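You operate a simulated robot arm through the tools that you are given. There is no shell and no other tool.

You run a simulated robot arm. Do the job below in one go: nothing can be reset, and whatever is moved stays where it is left.

TASK
From the white stand: earliest date into the blue cassette, latest into the green; set both before the meter. Set down upright: blue cassette, green cassette.

It is judged by the outcome, as a careful person would: the job done as asked, and still so three seconds after it is handed in. It fails if anything else is knocked over, pushed out of place, dropped, spilled or broken.

THE ROBOT
A 7-joint arm with a two-finger parallel gripper, fixed in place. Base frame: the origin is on the floor under the middle of its stand, x ahead of it, y to its left, z up. Units: mm, rad, N and s.
With the tool pointing down near the work surface it reaches from about 300 to 700 mm from the base axis. Its first joint turns from -1.152 to 1.152 rad. Payload 1.57 kg.
The TCP is the grasp point between the finger pads, 30 mm short of the fingertips. In the tool frame z runs along the fingers and y along their closing line. The gripper opens to 110 mm. The fingers are 24 mm wide and 12 mm thick; the gripper's body (48 by 112 mm) begins 78 mm behind the TCP.
Orientation is that of the tool frame in the base frame, as a unit quaternion [x, y, z, w]. With the fingers straight down and closing along the base's y, the tool's x points along the base's -x, its y along +y and its z along -z.

THE INTERFACE
- The arm moves only by the tool apply_moves. Its argument "series" is text: rows parted by semicolons, each of 7 numbers parted by spaces: the turn, a rotation vector about the tool's x, y, z in rad, then the shift along the tool's x, y, z in mm, then the opening, from 0 (shut) to 1 (fully open). In form: rx ry rz x y z hand; .... A call has 1 to 20 rows; each row shifts and turns the commanded pose from where the row before left it, along the tool's axes as they then stand. Rows are played at 5 a second. More than 50 mm and 0.15 rad between two rows, or a gripper value outside its range, and nothing of the call is played. A pose out of reach is approached as far as the arm can. The call stops where the force on the tool passes 40 N (or 10 N more than at its start, if that is more) or the arm is blocked; 0.2 s more then pass. Each finger travels about 108 mm/s and halts on what it meets, pressing with about 43 N; the grip force reading is that of the motor and also rises with nothing between the fingers. The clock runs only during rows and for 0.2 s after the last one: add rows that do not move to give the fingers time. It gives the time, the measured TCP pose, the force on the tool (base axes), the opening and the grip force at its end, in the units of the frame above (readings bear some noise), with the torque about the TCP (base axes, N m) and any sound that the robot's microphone picked up.
- Cameras (640 x 400 px; columns grow to the right, rows downward): "scene" is fixed at [177.8, -407.5, 1398.9]; the picture's right is [0.63, -0.78, 0.00], its down [-0.48, -0.39, -0.79] and it looks along [0.61, 0.50, -0.61] (base axes); focal length 362 px, centre (320, 200). "wrist" rides on the gripper at [70, 16, -141] in the tool frame; the picture's right is [-0.23, 0.97, 0.00], its down [-0.86, -0.20, -0.48] and it looks along [-0.47, -0.11, 0.88] (tool axes); focal length 222 px, centre (320, 200). There is no depth. A picture from a camera that has moved, and an enlarged one, comes with that camera's place and axes in the base frame and with its lens.
- snapshot(camera): a new picture of that camera. No time passes.
- zoom(camera, box): a new picture of the part [left, top, right, bottom] of that camera's present view, enlarged. No time passes.
- close_job(): hands the job in; it is judged then, once.

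Nothing tells you positions but the pictures and the camera data. Unless the task says otherwise, let go and move clear before handing in.

The tools are called by a JSON object that holds its "method" and its "body". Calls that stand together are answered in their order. apply_moves: Moves the arm, as the interface text tells. Its arguments: {"type":"object","properties":{"series":{"type":"string"}},"required":["series"]} The other tools are called the same way: snapshot (camera) takes a picture; zoom (camera, box) takes an enlarged picture of a part of a camera's view; close_job () hands the job in.

At the start:

```text
time_s: 0.0
position: [343.8, -69.1, 1085.5]
ee_rot: [0.0, 1.0, 0.0, -0.001]
wrist_force: [0.1, -0.7, -0.1]
moment: [0.0, 0.03, -0.01]
grip_width: 109.7
finger_force: 0.0
```

scene: 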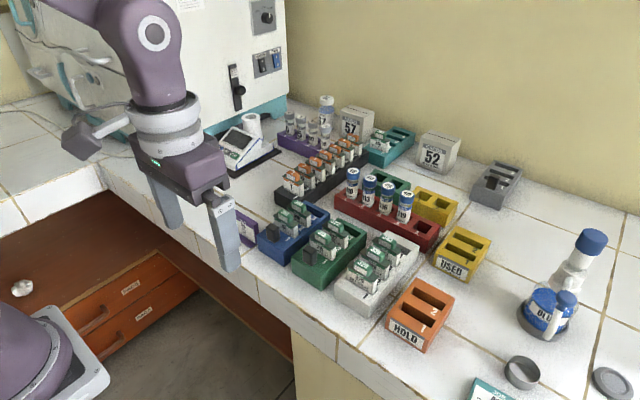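
wrist: 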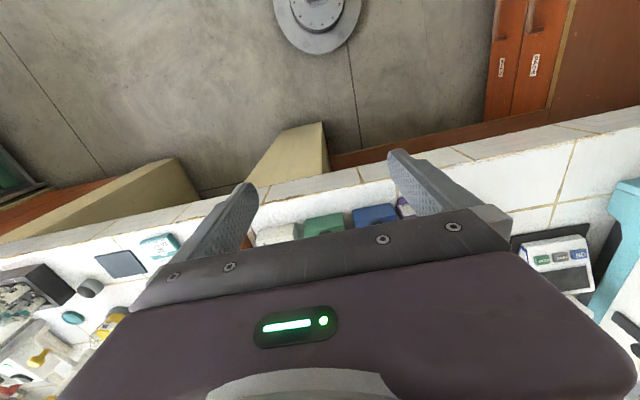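

I see a bench with coloured racks/cassettes, a white stand with bottles/items, and a meter near the back. I'll zoom in on the scene to read details first.

{"method": "zoom", "body": {"camera": "scene", "box": [240, 180, 440, 340]}}

{"method": "zoom", "body": {"camera": "scene", "box": [320, 220, 440, 320]}}

{"method": "zoom", "body": {"camera": "scene", "box": [180, 80, 380, 220]}}

{"method": "zoom", "body": {"camera": "scene", "box": [420, 200, 640, 400]}}

```text
2.50 times, centred on (340, 260) of scene
camera zoom: at [177.8, -407.5, 1398.9], right [0.63, -0.78, 0.0], down [-0.48, -0.39, -0.79], along [0.61, 0.5, -0.61], focal length 905 px, centre (270, 50)
```

zoom: 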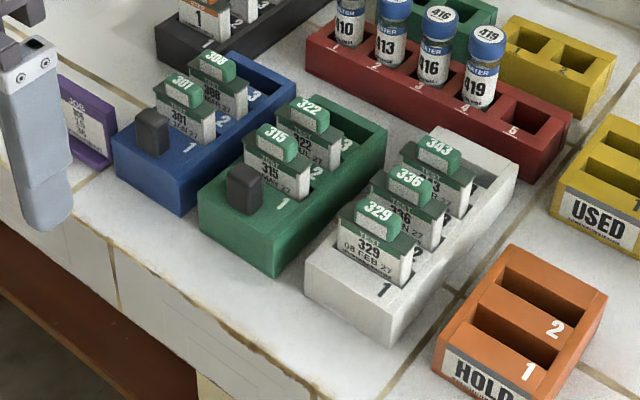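

```text
4.00 times, centred on (380, 270) of scene
camera zoom: at [177.8, -407.5, 1398.9], right [0.63, -0.78, 0.0], down [-0.48, -0.39, -0.79], along [0.61, 0.5, -0.61], focal length 1448 px, centre (80, -80)
```

zoom: 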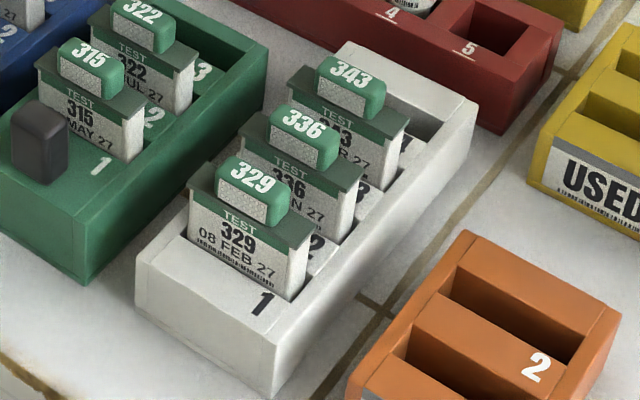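

```text
2.86 times, centred on (280, 150) of scene
camera zoom: at [177.8, -407.5, 1398.9], right [0.63, -0.78, 0.0], down [-0.48, -0.39, -0.79], along [0.61, 0.5, -0.61], focal length 1035 px, centre (434, 343)
```

zoom: 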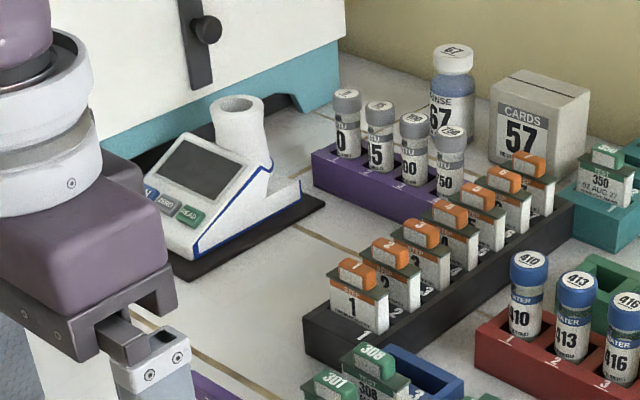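

```text
2.00 times, centred on (530, 300) of scene
camera zoom: at [177.8, -407.5, 1398.9], right [0.63, -0.78, 0.0], down [-0.48, -0.39, -0.79], along [0.61, 0.5, -0.61], focal length 724 px, centre (-100, 0)
```

zoom: 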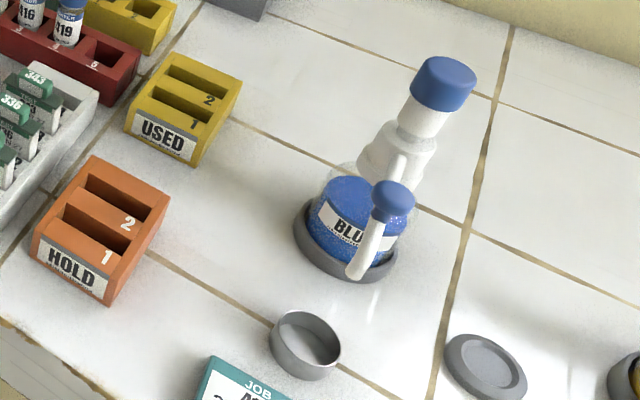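

The blue and green cassettes each have a dark knob, two test cards and an empty slot 3. The white stand holds 329, 336 and 343. I'll read the remaining labels: the dates, the job card and the purple plate.

{"method": "zoom", "body": {"camera": "scene", "box": [345, 225, 405, 300]}}

{"method": "zoom", "body": {"camera": "scene", "box": [440, 340, 560, 400]}}

{"method": "zoom", "body": {"camera": "scene", "box": [225, 190, 325, 270]}}

{"method": "snapshot", "body": {"camera": "wrist"}}

{"method": "zoom", "body": {"camera": "wrist", "box": [0, 200, 180, 400]}}

{"method": "zoom", "body": {"camera": "wrist", "box": [500, 180, 640, 320]}}

{"method": "zoom", "body": {"camera": "wrist", "box": [230, 160, 430, 260]}}

```text
5.33 times, centred on (375, 262) of scene
camera zoom: at [177.8, -407.5, 1398.9], right [0.63, -0.78, 0.0], down [-0.48, -0.39, -0.79], along [0.61, 0.5, -0.61], focal length 1931 px, centre (27, -133)
```

zoom: 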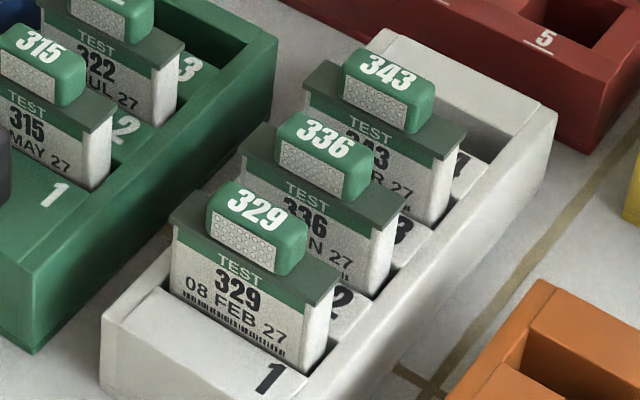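

```text
5.33 times, centred on (500, 370) of scene
camera zoom: at [177.8, -407.5, 1398.9], right [0.63, -0.78, 0.0], down [-0.48, -0.39, -0.79], along [0.61, 0.5, -0.61], focal length 1931 px, centre (-640, -707)
```

zoom: 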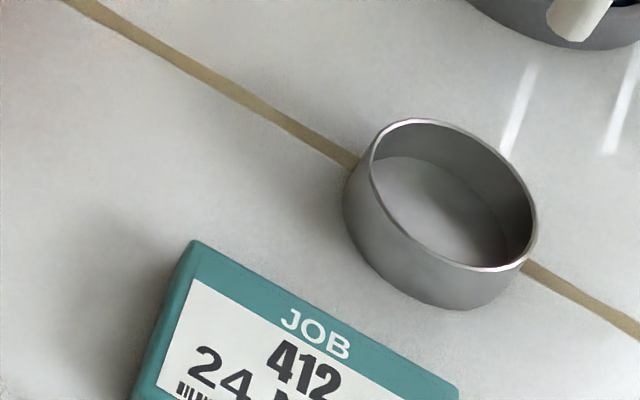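

```text
5.00 times, centred on (275, 230) of scene
camera zoom: at [177.8, -407.5, 1398.9], right [0.63, -0.78, 0.0], down [-0.48, -0.39, -0.79], along [0.61, 0.5, -0.61], focal length 1811 px, centre (545, 50)
```

zoom: 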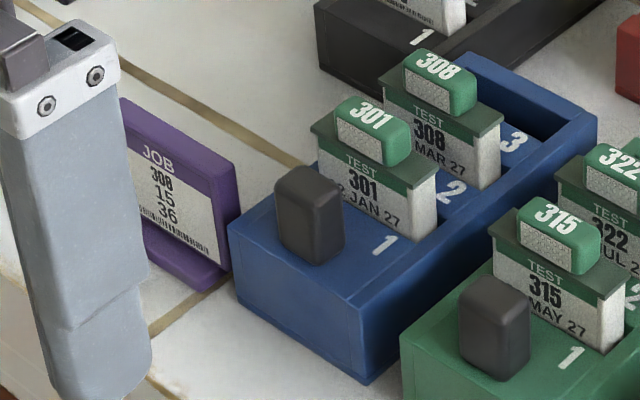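

```text
taken
camera wrist: at [274.7, -51.6, 1227.1], right [0.23, 0.97, 0.0], down [0.86, -0.2, 0.48], along [0.47, -0.11, -0.88], focal length 222 px, centre (320, 200)
```

wrist: 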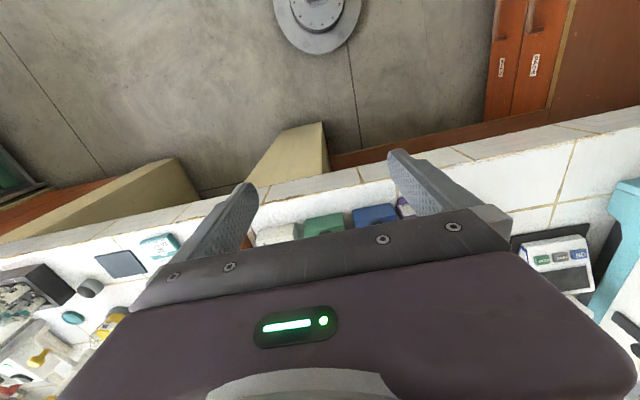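

```text
2.00 times, centred on (90, 300) of wrist
camera zoom: at [274.7, -51.6, 1227.1], right [0.23, 0.97, 0.0], down [0.86, -0.2, 0.48], along [0.47, -0.11, -0.88], focal length 444 px, centre (780, 0)
```

zoom: 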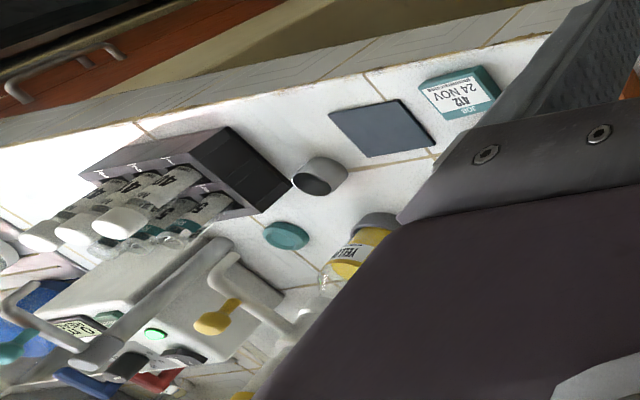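

```text
2.86 times, centred on (570, 250) of wrist
camera zoom: at [274.7, -51.6, 1227.1], right [0.23, 0.97, 0.0], down [0.86, -0.2, 0.48], along [0.47, -0.11, -0.88], focal length 635 px, centre (-394, 57)
```

zoom: 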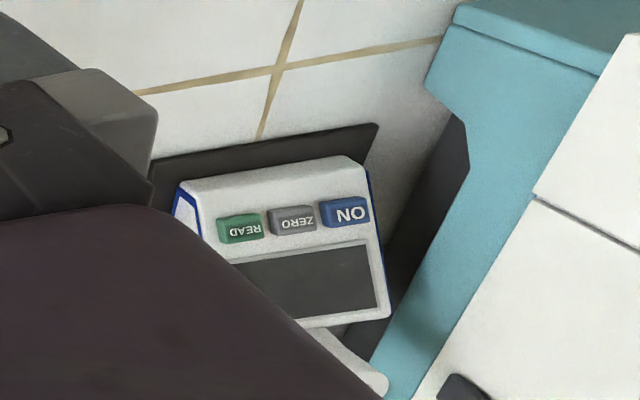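

```text
3.20 times, centred on (330, 210) of wrist
camera zoom: at [274.7, -51.6, 1227.1], right [0.23, 0.97, 0.0], down [0.86, -0.2, 0.48], along [0.47, -0.11, -0.88], focal length 711 px, centre (288, 168)
```

zoom: 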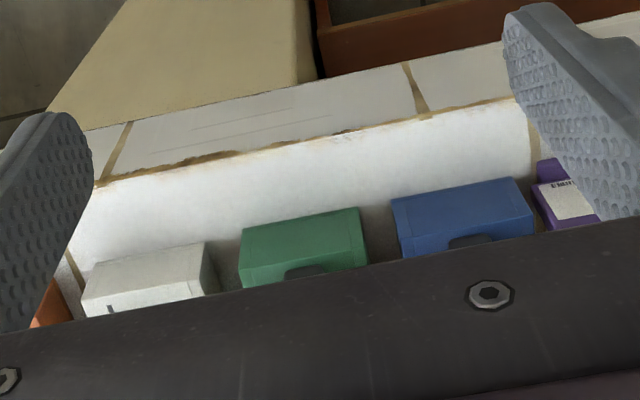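

The bench top appears to be at z≈845, with the three racks around x 515–665. The blue cassette is at y≈-41..32, green at -137..-66 and white at -232..-161, and the meter mat's front edge is at x≈657, y≈287–436. I'll move the wrist camera over the white stand to read the dates.

{"method": "apply_moves", "body": {"series": "0 0 0 -30 -25 0 1; 0 0 0 -30 -25 0 1; 0 0 0 -30 -25 0 1; 0 0 0 -30 -25 0 1; 0 0 0 0 0 0 1"}}

{"method": "snapshot", "body": {"camera": "wrist"}}

{"method": "snapshot", "body": {"camera": "scene"}}

```text
time_s: 1.2
position: [464.8, -168.4, 1086.9]
ee_rot: [0.0, 1.0, 0.0, -0.001]
wrist_force: [-0.7, 0.6, -0.6]
moment: [0.04, 0.01, 0.01]
grip_width: 110.1
finger_force: 0.1
```

```text
taken
camera wrist: at [395.2, -152.5, 1226.9], right [0.23, 0.97, 0.0], down [0.86, -0.2, 0.48], along [0.47, -0.11, -0.88], focal length 222 px, centre (320, 200)
```

wrist: 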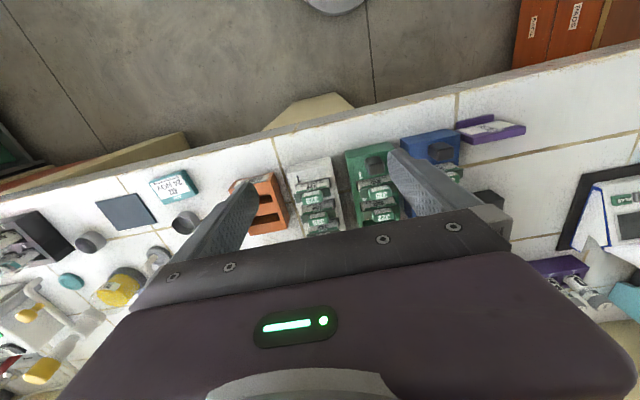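

```text
taken
```

scene: 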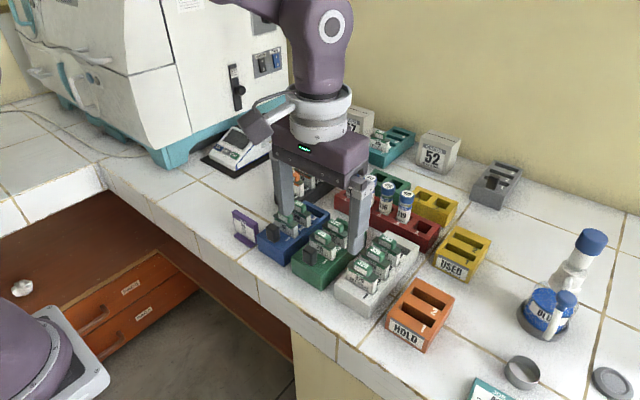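

{"method": "zoom", "body": {"camera": "wrist", "box": [280, 140, 360, 240]}}

{"method": "zoom", "body": {"camera": "wrist", "box": [295, 170, 345, 210]}}

{"method": "zoom", "body": {"camera": "wrist", "box": [295, 200, 345, 240]}}

{"method": "zoom", "body": {"camera": "wrist", "box": [340, 130, 420, 230]}}

{"method": "zoom", "body": {"camera": "scene", "box": [140, 100, 300, 280]}}

{"method": "zoom", "body": {"camera": "scene", "box": [340, 225, 420, 315]}}

```text
4.00 times, centred on (320, 190) of wrist
camera zoom: at [395.2, -152.5, 1226.9], right [0.23, 0.97, 0.0], down [0.86, -0.2, 0.48], along [0.47, -0.11, -0.88], focal length 888 px, centre (320, 240)
```

zoom: 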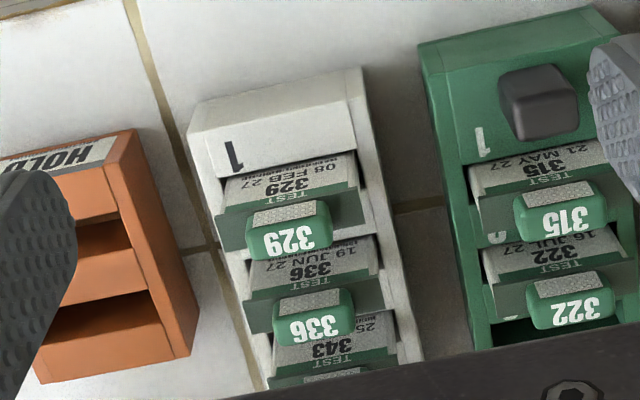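

```text
10.00 times, centred on (320, 190) of wrist
camera zoom: at [395.2, -152.5, 1226.9], right [0.23, 0.97, 0.0], down [0.86, -0.2, 0.48], along [0.47, -0.11, -0.88], focal length 2221 px, centre (320, 300)
```

zoom: 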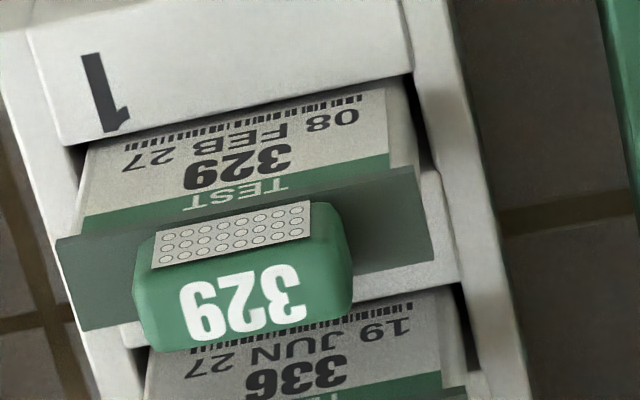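

```text
10.00 times, centred on (320, 220) of wrist
camera zoom: at [395.2, -152.5, 1226.9], right [0.23, 0.97, 0.0], down [0.86, -0.2, 0.48], along [0.47, -0.11, -0.88], focal length 2221 px, centre (320, 0)
```

zoom: 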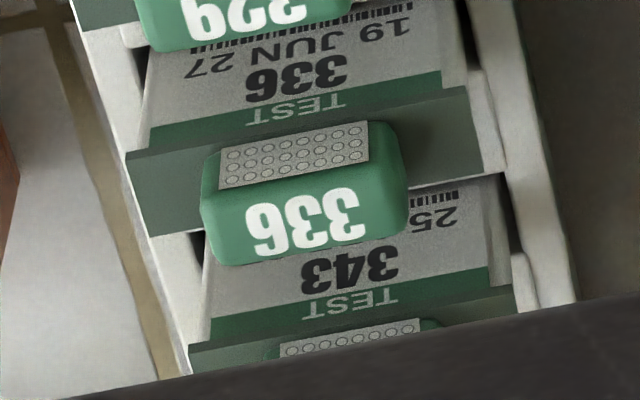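

```text
4.00 times, centred on (380, 180) of wrist
camera zoom: at [395.2, -152.5, 1226.9], right [0.23, 0.97, 0.0], down [0.86, -0.2, 0.48], along [0.47, -0.11, -0.88], focal length 888 px, centre (80, 280)
```

zoom: 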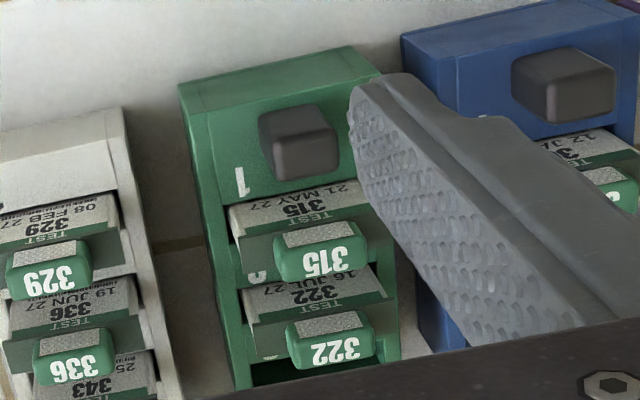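

```text
2.22 times, centred on (220, 190) of scene
camera zoom: at [177.8, -407.6, 1398.9], right [0.63, -0.78, 0.0], down [-0.48, -0.39, -0.79], along [0.61, 0.5, -0.61], focal length 805 px, centre (542, 222)
```

zoom: 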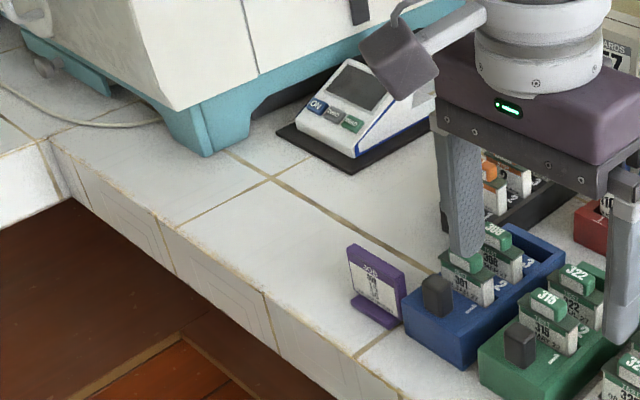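

```text
4.44 times, centred on (380, 270) of scene
camera zoom: at [177.8, -407.6, 1398.9], right [0.63, -0.78, 0.0], down [-0.48, -0.39, -0.79], along [0.61, 0.5, -0.61], focal length 1610 px, centre (53, -111)
```

zoom: 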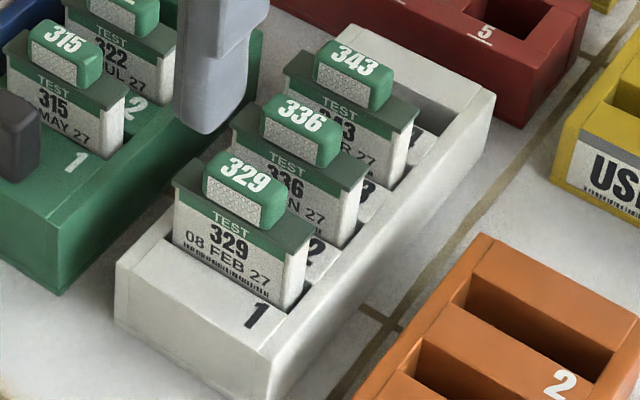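

The dates read 329 = 08 FEB 27, 336 = 19 JUN 27 and 343 = 25 M/A-R 27, so 329 is earliest (blue) and 336 is latest (green). Slot 3 is free in both cassettes. Next I'll measure the green and blue slot 3 from above and confirm 343's date.

{"method": "apply_moves", "body": {"series": "0 0 0 -32 31 0 1; 0 0 0 -32 31 0 1; 0 0 0 -31 30 0 1; 0 0 0 0 0 0 1; 0 0 0 0 0 0 1"}}

{"method": "snapshot", "body": {"camera": "wrist"}}

{"method": "zoom", "body": {"camera": "wrist", "box": [270, 90, 390, 190]}}

{"method": "zoom", "body": {"camera": "wrist", "box": [270, 160, 390, 240]}}

{"method": "zoom", "body": {"camera": "wrist", "box": [160, 100, 280, 200]}}

```text
time_s: 2.4
position: [559.0, -77.6, 1084.4]
ee_rot: [0.0, 1.0, 0.001, 0.0]
wrist_force: [0.8, 0.1, -0.8]
moment: [-0.02, 0.0, 0.06]
grip_width: 110.2
finger_force: 0.0
```

```text
taken
camera wrist: at [489.8, -60.4, 1226.0], right [0.23, 0.97, 0.0], down [0.86, -0.2, 0.48], along [0.47, -0.11, -0.88], focal length 222 px, centre (320, 200)
```

wrist: 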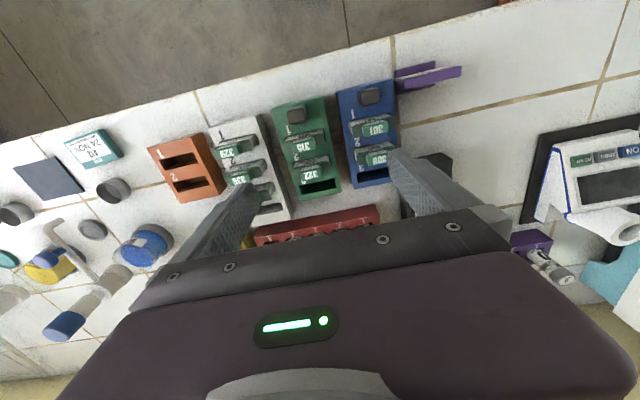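

```text
4.00 times, centred on (330, 140) of wrist
camera zoom: at [489.8, -60.4, 1226.0], right [0.23, 0.97, 0.0], down [0.86, -0.2, 0.48], along [0.47, -0.11, -0.88], focal length 888 px, centre (280, 440)
```

zoom: 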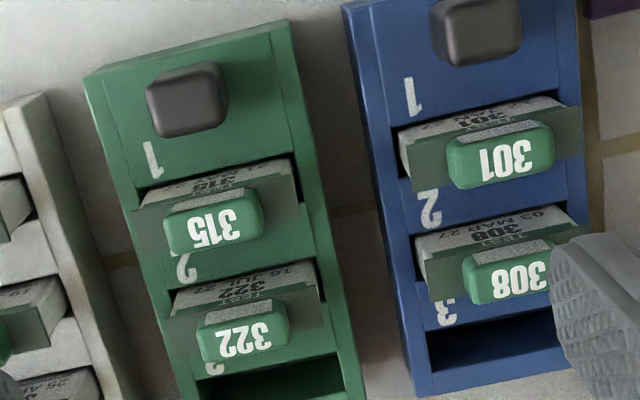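

```text
5.00 times, centred on (330, 200) of wrist
camera zoom: at [489.8, -60.4, 1226.0], right [0.23, 0.97, 0.0], down [0.86, -0.2, 0.48], along [0.47, -0.11, -0.88], focal length 1111 px, centre (270, 200)
```

zoom: 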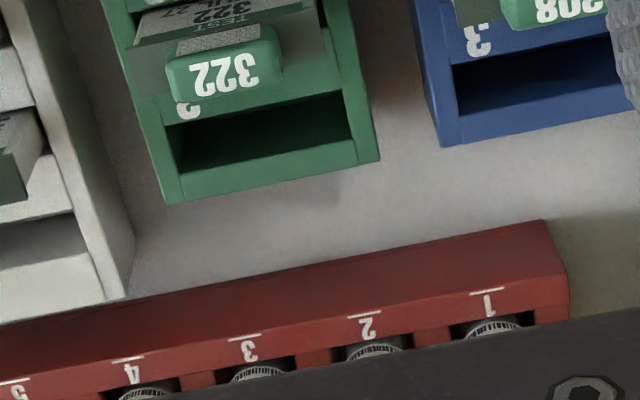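

```text
4.00 times, centred on (220, 150) of wrist
camera zoom: at [489.8, -60.4, 1226.0], right [0.23, 0.97, 0.0], down [0.86, -0.2, 0.48], along [0.47, -0.11, -0.88], focal length 888 px, centre (720, 400)
```

zoom: 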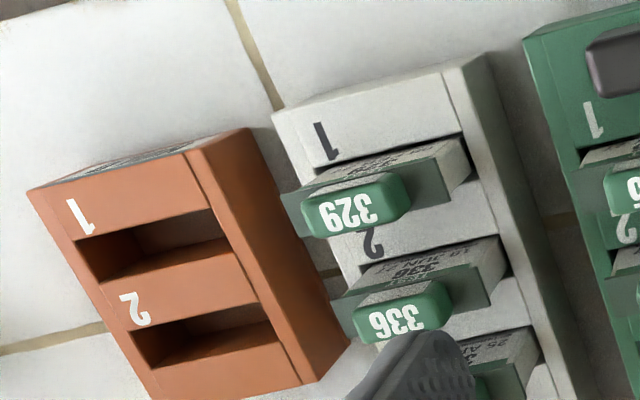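

343's month starts with "A", so it reads APR 27, which keeps 329 earliest and 336 latest. Green slot 3 is at about (643, -99). Next I'll view the blue cassette and the area in front of the meter.

{"method": "apply_moves", "body": {"series": "0 0 0 0 32 0 1; 0 0 0 0 32 0 1; 0 0 0 0 32 0 1; 0 0 0 0 0 0 1; 0 0 0 0 0 0 1"}}

{"method": "snapshot", "body": {"camera": "wrist"}}

{"method": "zoom", "body": {"camera": "wrist", "box": [270, 90, 390, 190]}}

{"method": "zoom", "body": {"camera": "wrist", "box": [270, 160, 390, 240]}}

{"method": "zoom", "body": {"camera": "wrist", "box": [390, 80, 640, 240]}}

{"method": "zoom", "body": {"camera": "scene", "box": [140, 100, 300, 200]}}

```text
time_s: 3.6
position: [557.3, 19.8, 1086.1]
ee_rot: [0.0, 1.0, -0.001, 0.0]
wrist_force: [0.7, -0.2, -0.6]
moment: [0.01, -0.02, 0.02]
grip_width: 110.3
finger_force: 0.0
```

```text
taken
camera wrist: at [489.4, 35.9, 1226.8], right [0.23, 0.97, 0.0], down [0.86, -0.2, 0.48], along [0.47, -0.11, -0.88], focal length 222 px, centre (320, 200)
```

wrist: 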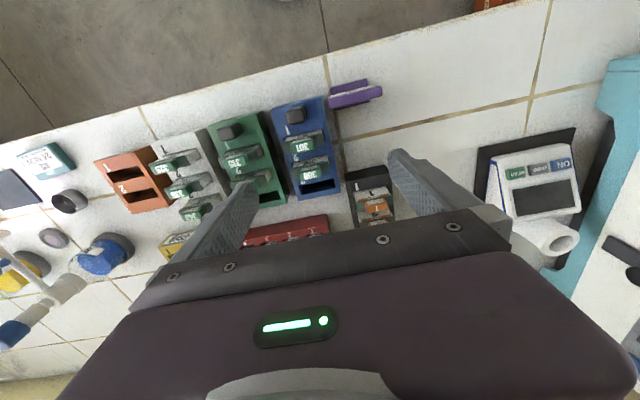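

```text
4.00 times, centred on (330, 140) of wrist
camera zoom: at [489.4, 35.9, 1226.8], right [0.23, 0.97, 0.0], down [0.86, -0.2, 0.48], along [0.47, -0.11, -0.88], focal length 888 px, centre (280, 440)
```

zoom: 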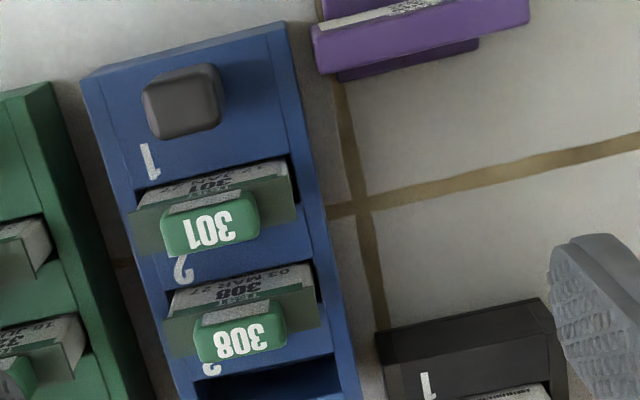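

```text
5.00 times, centred on (330, 200) of wrist
camera zoom: at [489.4, 35.9, 1226.8], right [0.23, 0.97, 0.0], down [0.86, -0.2, 0.48], along [0.47, -0.11, -0.88], focal length 1111 px, centre (270, 200)
```

zoom: 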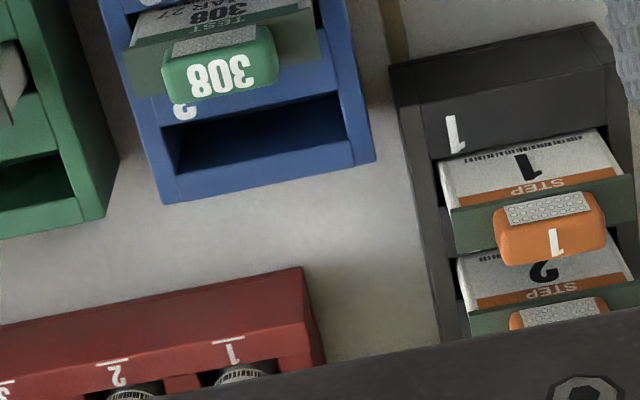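

```text
2.50 times, centred on (515, 160) of wrist
camera zoom: at [489.4, 35.9, 1226.8], right [0.23, 0.97, 0.0], down [0.86, -0.2, 0.48], along [0.47, -0.11, -0.88], focal length 555 px, centre (-168, 300)
```

zoom: 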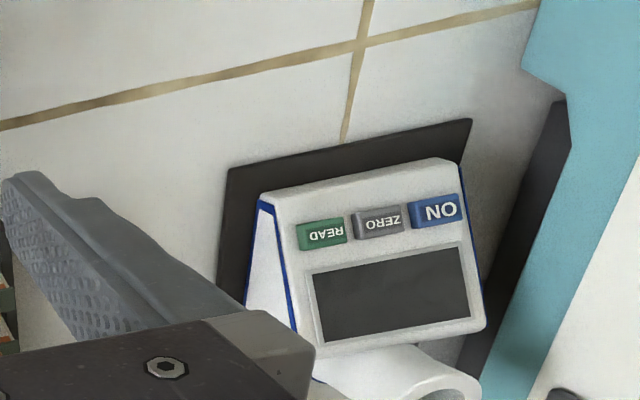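

```text
4.00 times, centred on (220, 150) of scene
camera zoom: at [177.8, -407.5, 1398.9], right [0.63, -0.78, 0.0], down [-0.48, -0.39, -0.79], along [0.61, 0.5, -0.61], focal length 1448 px, centre (720, 400)
```

zoom: 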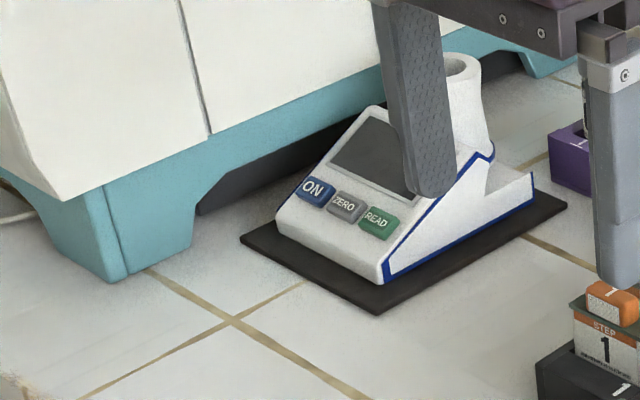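

The meter mat's front edge is at x≈655, y≈280–433, with clear bench in front of it, and blue slot 3 is at about (643, -4.5). Next I'll go above card 329 and turn the gripper so it closes along x onto the tab faces.

{"method": "apply_moves", "body": {"series": "0 0 0 1.8 -36.5 0 0.273; 0 0 0 1.8 -36.5 0 0.273; 0 0 0 1.8 -36.5 0 0.273; 0 0 0 1.8 -36.5 0 0.273; 0 0 0 1.8 -36.5 0 0.273; 0 0 0 1.8 -36.5 0 0.273; 0 0 0.1428 0 0 0 0.273; 0 0 0.1428 0 0 0 0.273; 0 0 0.1428 0 0 0 0.273; 0 0 0.1428 0 0 0 0.273; 0 0 0.1428 0 0 0 0.273; 0 0 0.1428 0 0 0 0.273; 0 0 0.1428 0 0 0 0.273; 0 0 0.1428 0 0 0 0.273; 0 0 0.1428 0 0 0 0.273; 0 0 0.1428 0 0 0 0.273; 0 0 0.1428 0 0 0 0.273; 0 0 0 0 0 0 0.273; 0 0 0 0 0 0 0.273"}}

{"method": "snapshot", "body": {"camera": "wrist"}}

{"method": "snapshot", "body": {"camera": "scene"}}

{"method": "zoom", "body": {"camera": "wrist", "box": [240, 110, 400, 210]}}

```text
time_s: 7.6
position: [547.7, -199.0, 1086.4]
ee_rot: [0.707, 0.707, 0.0, 0.0]
wrist_force: [0.0, 0.5, -0.8]
moment: [-0.01, 0.01, -0.02]
grip_width: 30.1
finger_force: 0.0
```

```text
taken
camera wrist: at [564.9, -128.9, 1227.2], right [0.97, -0.23, 0.0], down [-0.2, -0.85, 0.48], along [-0.11, -0.47, -0.88], focal length 222 px, centre (320, 200)
```

wrist: 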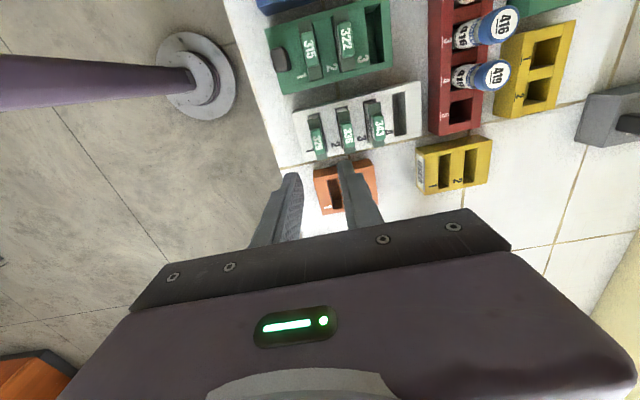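

```text
taken
```

scene: 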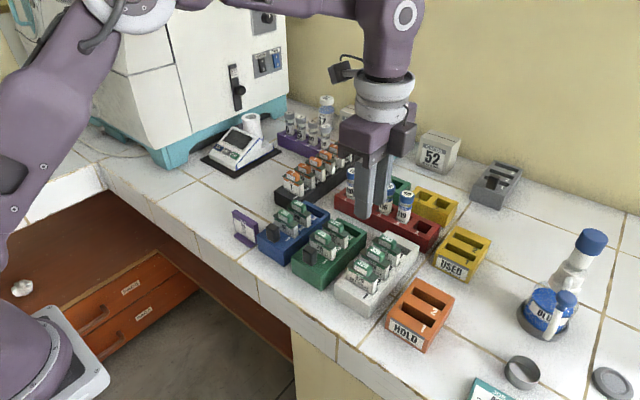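

```text
4.00 times, centred on (320, 160) of wrist
camera zoom: at [564.9, -128.9, 1227.2], right [0.97, -0.23, 0.0], down [-0.2, -0.85, 0.48], along [-0.11, -0.47, -0.88], focal length 888 px, centre (320, 360)
```

zoom: 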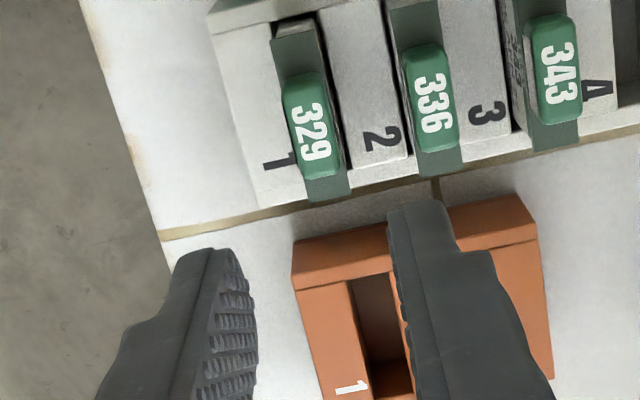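

The gripper is now turned and the tab of 329 lies at about (546.7, -198, top 941). I'll descend to just above the tab and check alignment.

{"method": "apply_moves", "body": {"series": "0 0 0 0.5 -1 30 0.273; 0 0 0 0.5 0 30 0.273; 0 0 0 0 0 25 0.273; 0 0 0 0 0 15 0.273; 0 0 0 0 0 0 0.273; 0 0 0 0 0 0 0.273"}}

{"method": "snapshot", "body": {"camera": "wrist"}}

{"method": "zoom", "body": {"camera": "wrist", "box": [240, 110, 400, 210]}}

{"method": "zoom", "body": {"camera": "scene", "box": [320, 200, 440, 310]}}

```text
time_s: 9.0
position: [546.5, -197.5, 985.5]
ee_rot: [0.708, 0.706, 0.0, 0.0]
wrist_force: [-0.3, 0.1, 0.1]
moment: [0.04, 0.02, -0.03]
grip_width: 29.7
finger_force: 0.0
```

```text
taken
camera wrist: at [563.8, -128.1, 1127.3], right [0.97, -0.23, 0.0], down [-0.2, -0.86, 0.48], along [-0.11, -0.47, -0.88], focal length 222 px, centre (320, 200)
```

wrist: 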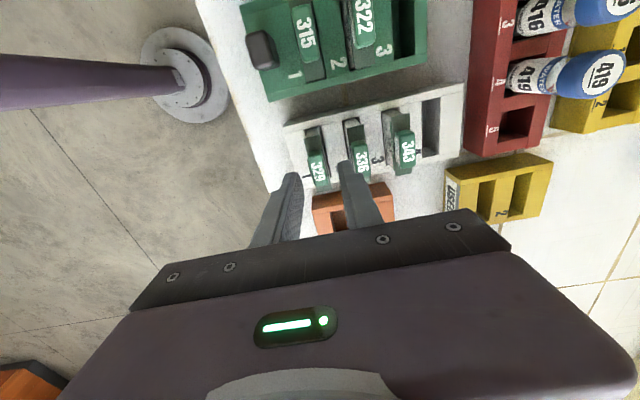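

```text
4.00 times, centred on (320, 160) of wrist
camera zoom: at [563.8, -128.1, 1127.3], right [0.97, -0.23, 0.0], down [-0.2, -0.86, 0.48], along [-0.11, -0.47, -0.88], focal length 888 px, centre (320, 360)
```

zoom: 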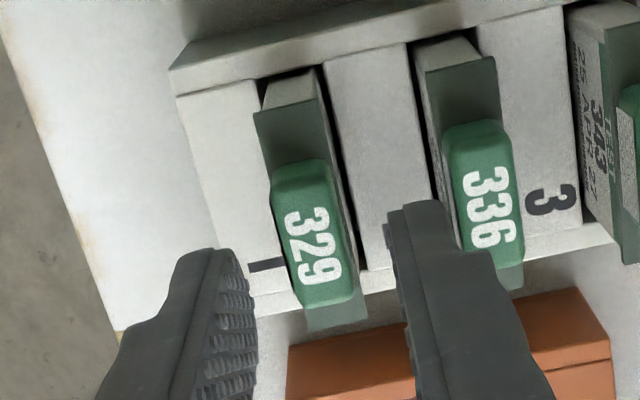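

```text
3.64 times, centred on (380, 255) of scene
camera zoom: at [177.8, -407.5, 1398.9], right [0.63, -0.78, 0.0], down [-0.48, -0.39, -0.79], along [0.61, 0.5, -0.61], focal length 1317 px, centre (102, 0)
```

zoom: 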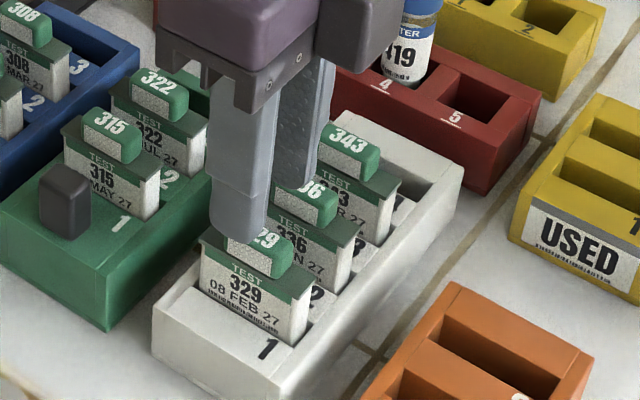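

Alignment is good (tab x≈546.5 against TCP 546.5), and 343 reads 25 APR 27, which confirms the order. I'll descend the rest of the way and close on the tab.

{"method": "apply_moves", "body": {"series": "0 0 0 0 0 12 0.273; 0 0 0 0 0 12 0.273; 0 0 0 0 0 7.5 0.273; 0 0 0 0 0 0 0.273; 0 0 0 0 0 0 0; 0 0 0 0 0 0 0; 0 0 0 0 0 0 0; 0 0 0 0 0 0 0"}}

{"method": "zoom", "body": {"camera": "wrist", "box": [240, 110, 400, 210]}}

{"method": "zoom", "body": {"camera": "scene", "box": [320, 200, 440, 310]}}

```text
time_s: 10.8
position: [546.8, -198.5, 954.1]
ee_rot: [0.707, 0.707, 0.0, 0.001]
wrist_force: [-1.0, 0.7, 0.6]
moment: [0.03, 0.03, -0.02]
grip_width: 12.7
finger_force: 29.6
```

```text
4.00 times, centred on (320, 160) of wrist
camera zoom: at [563.8, -128.0, 1095.6], right [0.97, -0.23, 0.0], down [-0.2, -0.86, 0.48], along [-0.11, -0.47, -0.88], focal length 888 px, centre (320, 360)
```

zoom: 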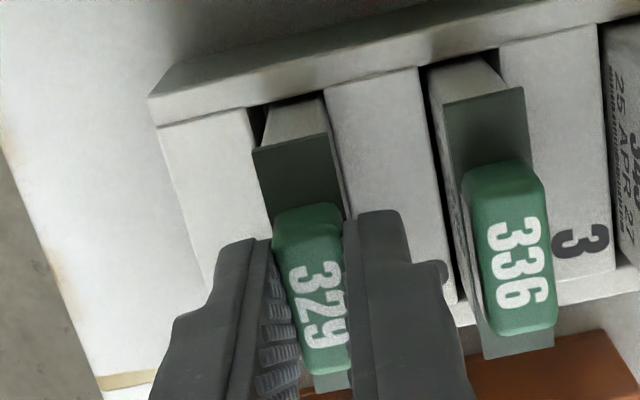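

```text
3.64 times, centred on (380, 255) of scene
camera zoom: at [177.8, -407.5, 1398.9], right [0.63, -0.78, 0.0], down [-0.48, -0.39, -0.79], along [0.61, 0.5, -0.61], focal length 1317 px, centre (102, 0)
```

zoom: 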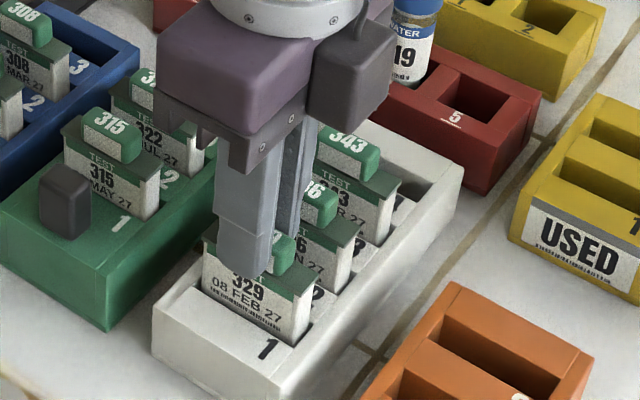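

The grip is on the tab at 12.7 mm. I'll lift straight up slowly and check that the card comes out.

{"method": "apply_moves", "body": {"series": "0 0 0 0 0 0 0; 0 0 0 0 0 -6 0; 0 0 0 0 0 -10 0; 0 0 0 0 0 -12 0; 0 0 0 0 0 -15 0; 0 0 0 0 0 -20 0; 0 0 0 0 0 -20 0; 0 0 0 0 0 -20 0; 0 0 0 0 0 -17 0; 0 0 0 0 0 0 0"}}

{"method": "snapshot", "body": {"camera": "wrist"}}

{"method": "zoom", "body": {"camera": "wrist", "box": [240, 90, 400, 210]}}

{"method": "zoom", "body": {"camera": "scene", "box": [300, 140, 460, 310]}}

```text
time_s: 13.0
position: [546.2, -198.9, 1074.2]
ee_rot: [0.707, 0.707, 0.0, 0.0]
wrist_force: [-0.5, -1.2, -1.5]
moment: [-0.01, 0.01, 0.02]
grip_width: 13.1
finger_force: 30.0
```

```text
taken
camera wrist: at [563.5, -128.5, 1215.5], right [0.97, -0.23, 0.0], down [-0.2, -0.86, 0.48], along [-0.11, -0.47, -0.88], focal length 222 px, centre (320, 200)
```

wrist: 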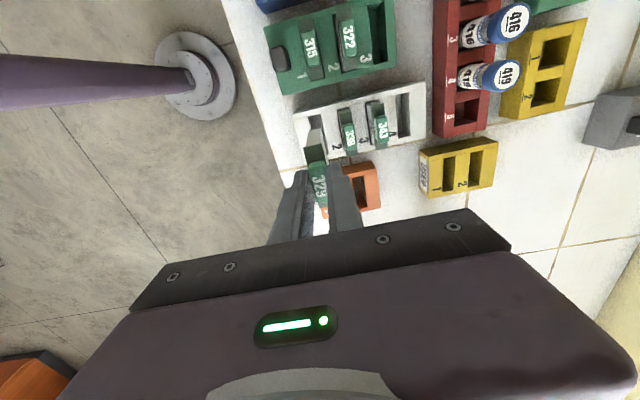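

```text
3.33 times, centred on (320, 150) of wrist
camera zoom: at [563.5, -128.5, 1215.5], right [0.97, -0.23, 0.0], down [-0.2, -0.86, 0.48], along [-0.11, -0.47, -0.88], focal length 740 px, centre (320, 367)
```

zoom: 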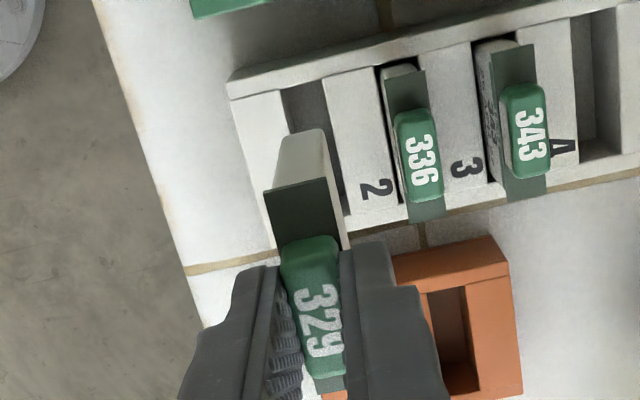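

```text
2.35 times, centred on (380, 225) of scene
camera zoom: at [177.8, -407.5, 1398.9], right [0.63, -0.78, 0.0], down [-0.48, -0.39, -0.79], along [0.61, 0.5, -0.61], focal length 852 px, centre (179, 141)
```

zoom: 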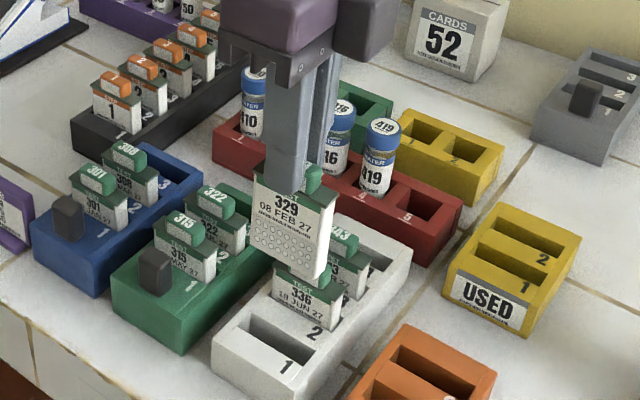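

Card 329 is out and held cleanly. I'll carry it at height to above blue slot 3 at about (643, -4) and check alignment there.

{"method": "apply_moves", "body": {"series": "0 0 0 0 0 -15 0; 0 0 0 32.4 16.1 0 0; 0 0 0 32.4 16.1 0 0; 0 0 0 32.4 16.1 0 0; 0 0 0 32.4 16.1 0 0; 0 0 0 32.3 16 0 0; 0 0 0 32.3 16 0 0; 0 0 0 0 0 0 0; 0 0 0 0 0 0 0"}}

{"method": "snapshot", "body": {"camera": "wrist"}}

{"method": "zoom", "body": {"camera": "wrist", "box": [250, 80, 390, 180]}}

{"method": "zoom", "body": {"camera": "scene", "box": [240, 100, 400, 280]}}

```text
time_s: 15.0
position: [644.5, -4.3, 1088.7]
ee_rot: [0.707, 0.707, 0.0, -0.001]
wrist_force: [0.2, 0.1, -0.2]
moment: [0.03, -0.01, 0.01]
grip_width: 12.9
finger_force: 29.8
```

```text
taken
camera wrist: at [660.9, 66.1, 1229.9], right [0.97, -0.23, 0.0], down [-0.2, -0.86, 0.48], along [-0.11, -0.47, -0.88], focal length 222 px, centre (320, 200)
```

wrist: 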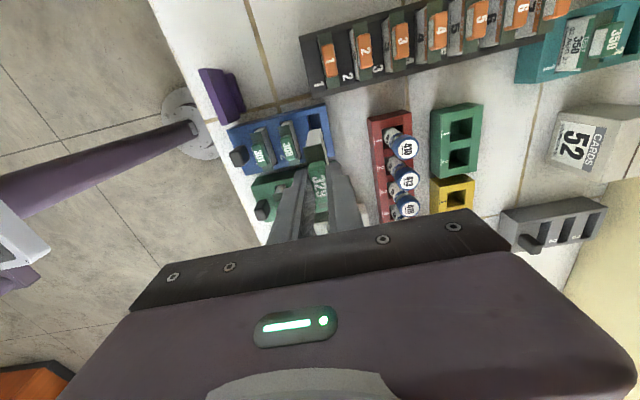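

```text
4.00 times, centred on (320, 130) of wrist
camera zoom: at [660.9, 66.1, 1229.9], right [0.97, -0.23, 0.0], down [-0.2, -0.86, 0.48], along [-0.11, -0.47, -0.88], focal length 888 px, centre (320, 480)
```

zoom: 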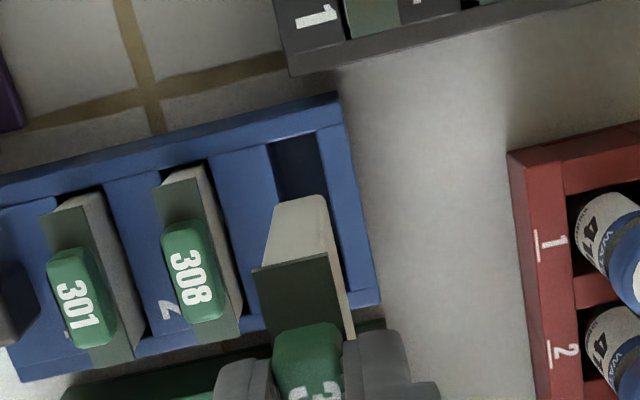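

```text
2.22 times, centred on (320, 190) of scene
camera zoom: at [177.8, -407.5, 1398.9], right [0.63, -0.78, 0.0], down [-0.48, -0.39, -0.79], along [0.61, 0.5, -0.61], focal length 805 px, centre (320, 222)
```

zoom: 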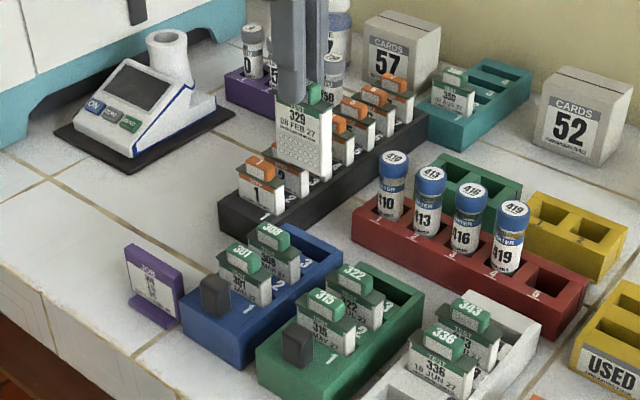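

I'm above blue slot 3. The image suggests I'm about 3–4 mm too far in +x, so I'll correct part of that, lower until the card's bottom is just above the slot and check again.

{"method": "apply_moves", "body": {"series": "0 0 0 0 -2.5 25 0; 0 0 0 0 0 25 0; 0 0 0 0 0 20 0; 0 0 0 0 0 12 0; 0 0 0 0 0 0 0; 0 0 0 0 0 0 0"}}

{"method": "zoom", "body": {"camera": "wrist", "box": [250, 80, 390, 180]}}

{"method": "zoom", "body": {"camera": "scene", "box": [260, 160, 360, 260]}}

```text
time_s: 16.4
position: [639.5, -4.8, 1006.6]
ee_rot: [0.707, 0.707, 0.0, 0.0]
wrist_force: [-0.5, 0.9, -0.1]
moment: [-0.01, 0.03, 0.04]
grip_width: 12.5
finger_force: 29.5
```

```text
4.00 times, centred on (320, 130) of wrist
camera zoom: at [657.6, 65.3, 1148.2], right [0.97, -0.23, 0.0], down [-0.2, -0.86, 0.48], along [-0.11, -0.47, -0.88], focal length 888 px, centre (320, 480)
```

zoom: 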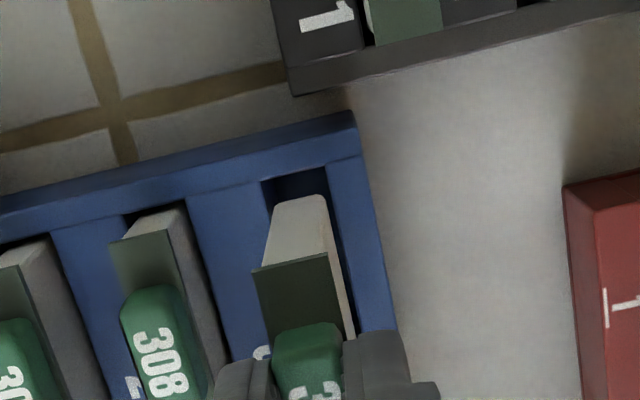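

```text
4.00 times, centred on (310, 210) of scene
camera zoom: at [177.8, -407.5, 1398.9], right [0.63, -0.78, 0.0], down [-0.48, -0.39, -0.79], along [0.61, 0.5, -0.61], focal length 1448 px, centre (360, 160)
```

zoom: 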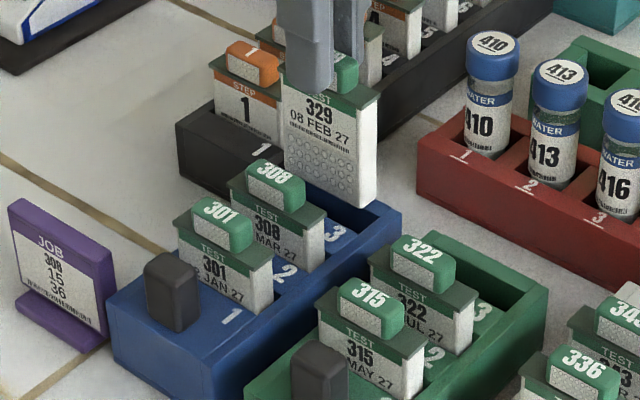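

The card's bottom is centred over the blue slot to within about 0.5 mm. I'll lower it into the slot gently.

{"method": "apply_moves", "body": {"series": "0 0 0 0 0 8 0; 0 0 0 0 0 8 0; 0 0 0 0 0 8 0; 0 0 0 0 0 8 0; 0 0 0 0 0 8 0; 0 0 0 0 0 5 0; 0 0 0 0 0 3 0; 0 0 0 0 0 0 0"}}

{"method": "zoom", "body": {"camera": "wrist", "box": [250, 80, 390, 180]}}

{"method": "zoom", "body": {"camera": "scene", "box": [260, 160, 360, 260]}}

```text
time_s: 18.2
position: [641.0, -3.6, 959.7]
ee_rot: [0.707, 0.707, 0.001, 0.0]
wrist_force: [0.3, -0.5, 0.2]
moment: [-0.02, -0.01, 0.0]
grip_width: 12.7
finger_force: 29.9
```

```text
4.00 times, centred on (320, 130) of wrist
camera zoom: at [657.4, 66.2, 1100.4], right [0.97, -0.23, 0.0], down [-0.2, -0.86, 0.48], along [-0.11, -0.47, -0.88], focal length 888 px, centre (320, 480)
```

zoom: 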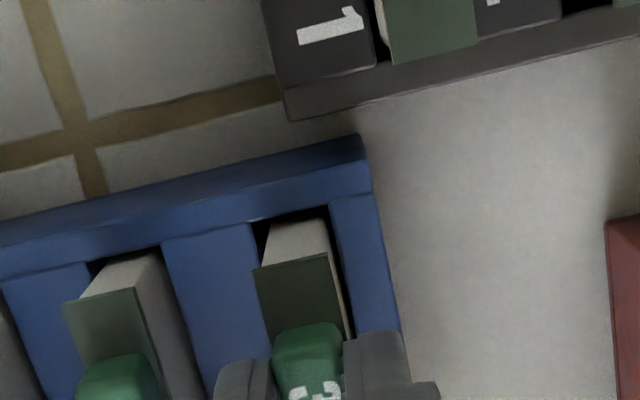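

```text
4.00 times, centred on (310, 210) of scene
camera zoom: at [177.8, -407.5, 1398.9], right [0.63, -0.78, 0.0], down [-0.48, -0.39, -0.79], along [0.61, 0.5, -0.61], focal length 1448 px, centre (360, 160)
```

zoom: 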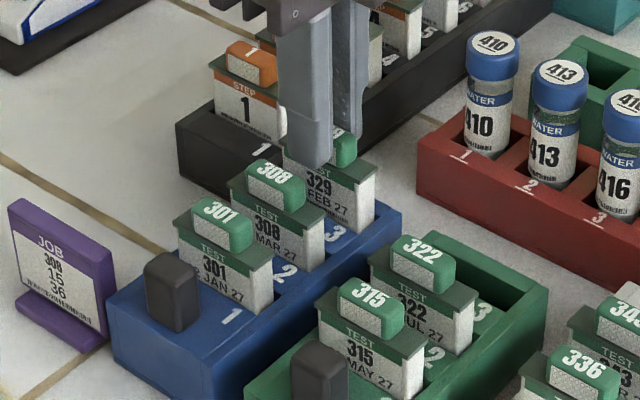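

The card is inside the slot with no contact force. I'll continue down in small steps to find the floor.

{"method": "apply_moves", "body": {"series": "0 0 0 0 0 1.5 0; 0 0 0 0 0 1.5 0; 0 0 0 0 0 1 0; 0 0 0 0 0 0 0"}}

```text
time_s: 19.2
position: [641.6, -5.1, 955.6]
ee_rot: [0.707, 0.707, 0.0, 0.0]
wrist_force: [1.1, -1.1, -0.1]
moment: [0.01, -0.01, -0.01]
grip_width: 12.5
finger_force: 29.4
```

{"method": "apply_moves", "body": {"series": "0 0 0 0 0 1 0; 0 0 0 0 0 0 0"}}

{"method": "zoom", "body": {"camera": "scene", "box": [270, 170, 350, 250]}}

```text
time_s: 19.8
position: [640.4, -4.0, 954.4]
ee_rot: [0.707, 0.707, 0.0, 0.0]
wrist_force: [0.0, 0.3, -0.5]
moment: [-0.02, 0.0, 0.03]
grip_width: 12.4
finger_force: 29.1
```

```text
5.00 times, centred on (310, 210) of scene
camera zoom: at [177.8, -407.5, 1398.9], right [0.63, -0.78, 0.0], down [-0.48, -0.39, -0.79], along [0.61, 0.5, -0.61], focal length 1811 px, centre (370, 150)
```

zoom: 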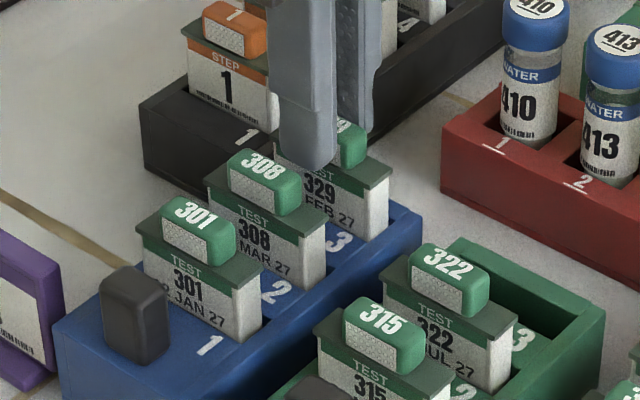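

{"method": "apply_moves", "body": {"series": "0 0 0 0 0 0.7 0; 0 0 0 0 0 0 0"}}

{"method": "apply_moves", "body": {"series": "0 0 0 0 0 0.7 0; 0 0 0 0 0 0 0"}}

```text
time_s: 20.4
position: [640.1, -4.1, 953.8]
ee_rot: [0.708, 0.707, 0.0, 0.001]
wrist_force: [-0.9, -0.4, 8.9]
moment: [0.0, 0.08, 0.01]
grip_width: 12.4
finger_force: 29.3
```

```text
time_s: 21.0
position: [640.7, -4.4, 955.2]
ee_rot: [0.707, 0.708, 0.001, 0.001]
wrist_force: [-1.1, -0.2, 21.4]
moment: [-0.01, 0.11, 0.03]
grip_width: 12.4
finger_force: 29.4
```

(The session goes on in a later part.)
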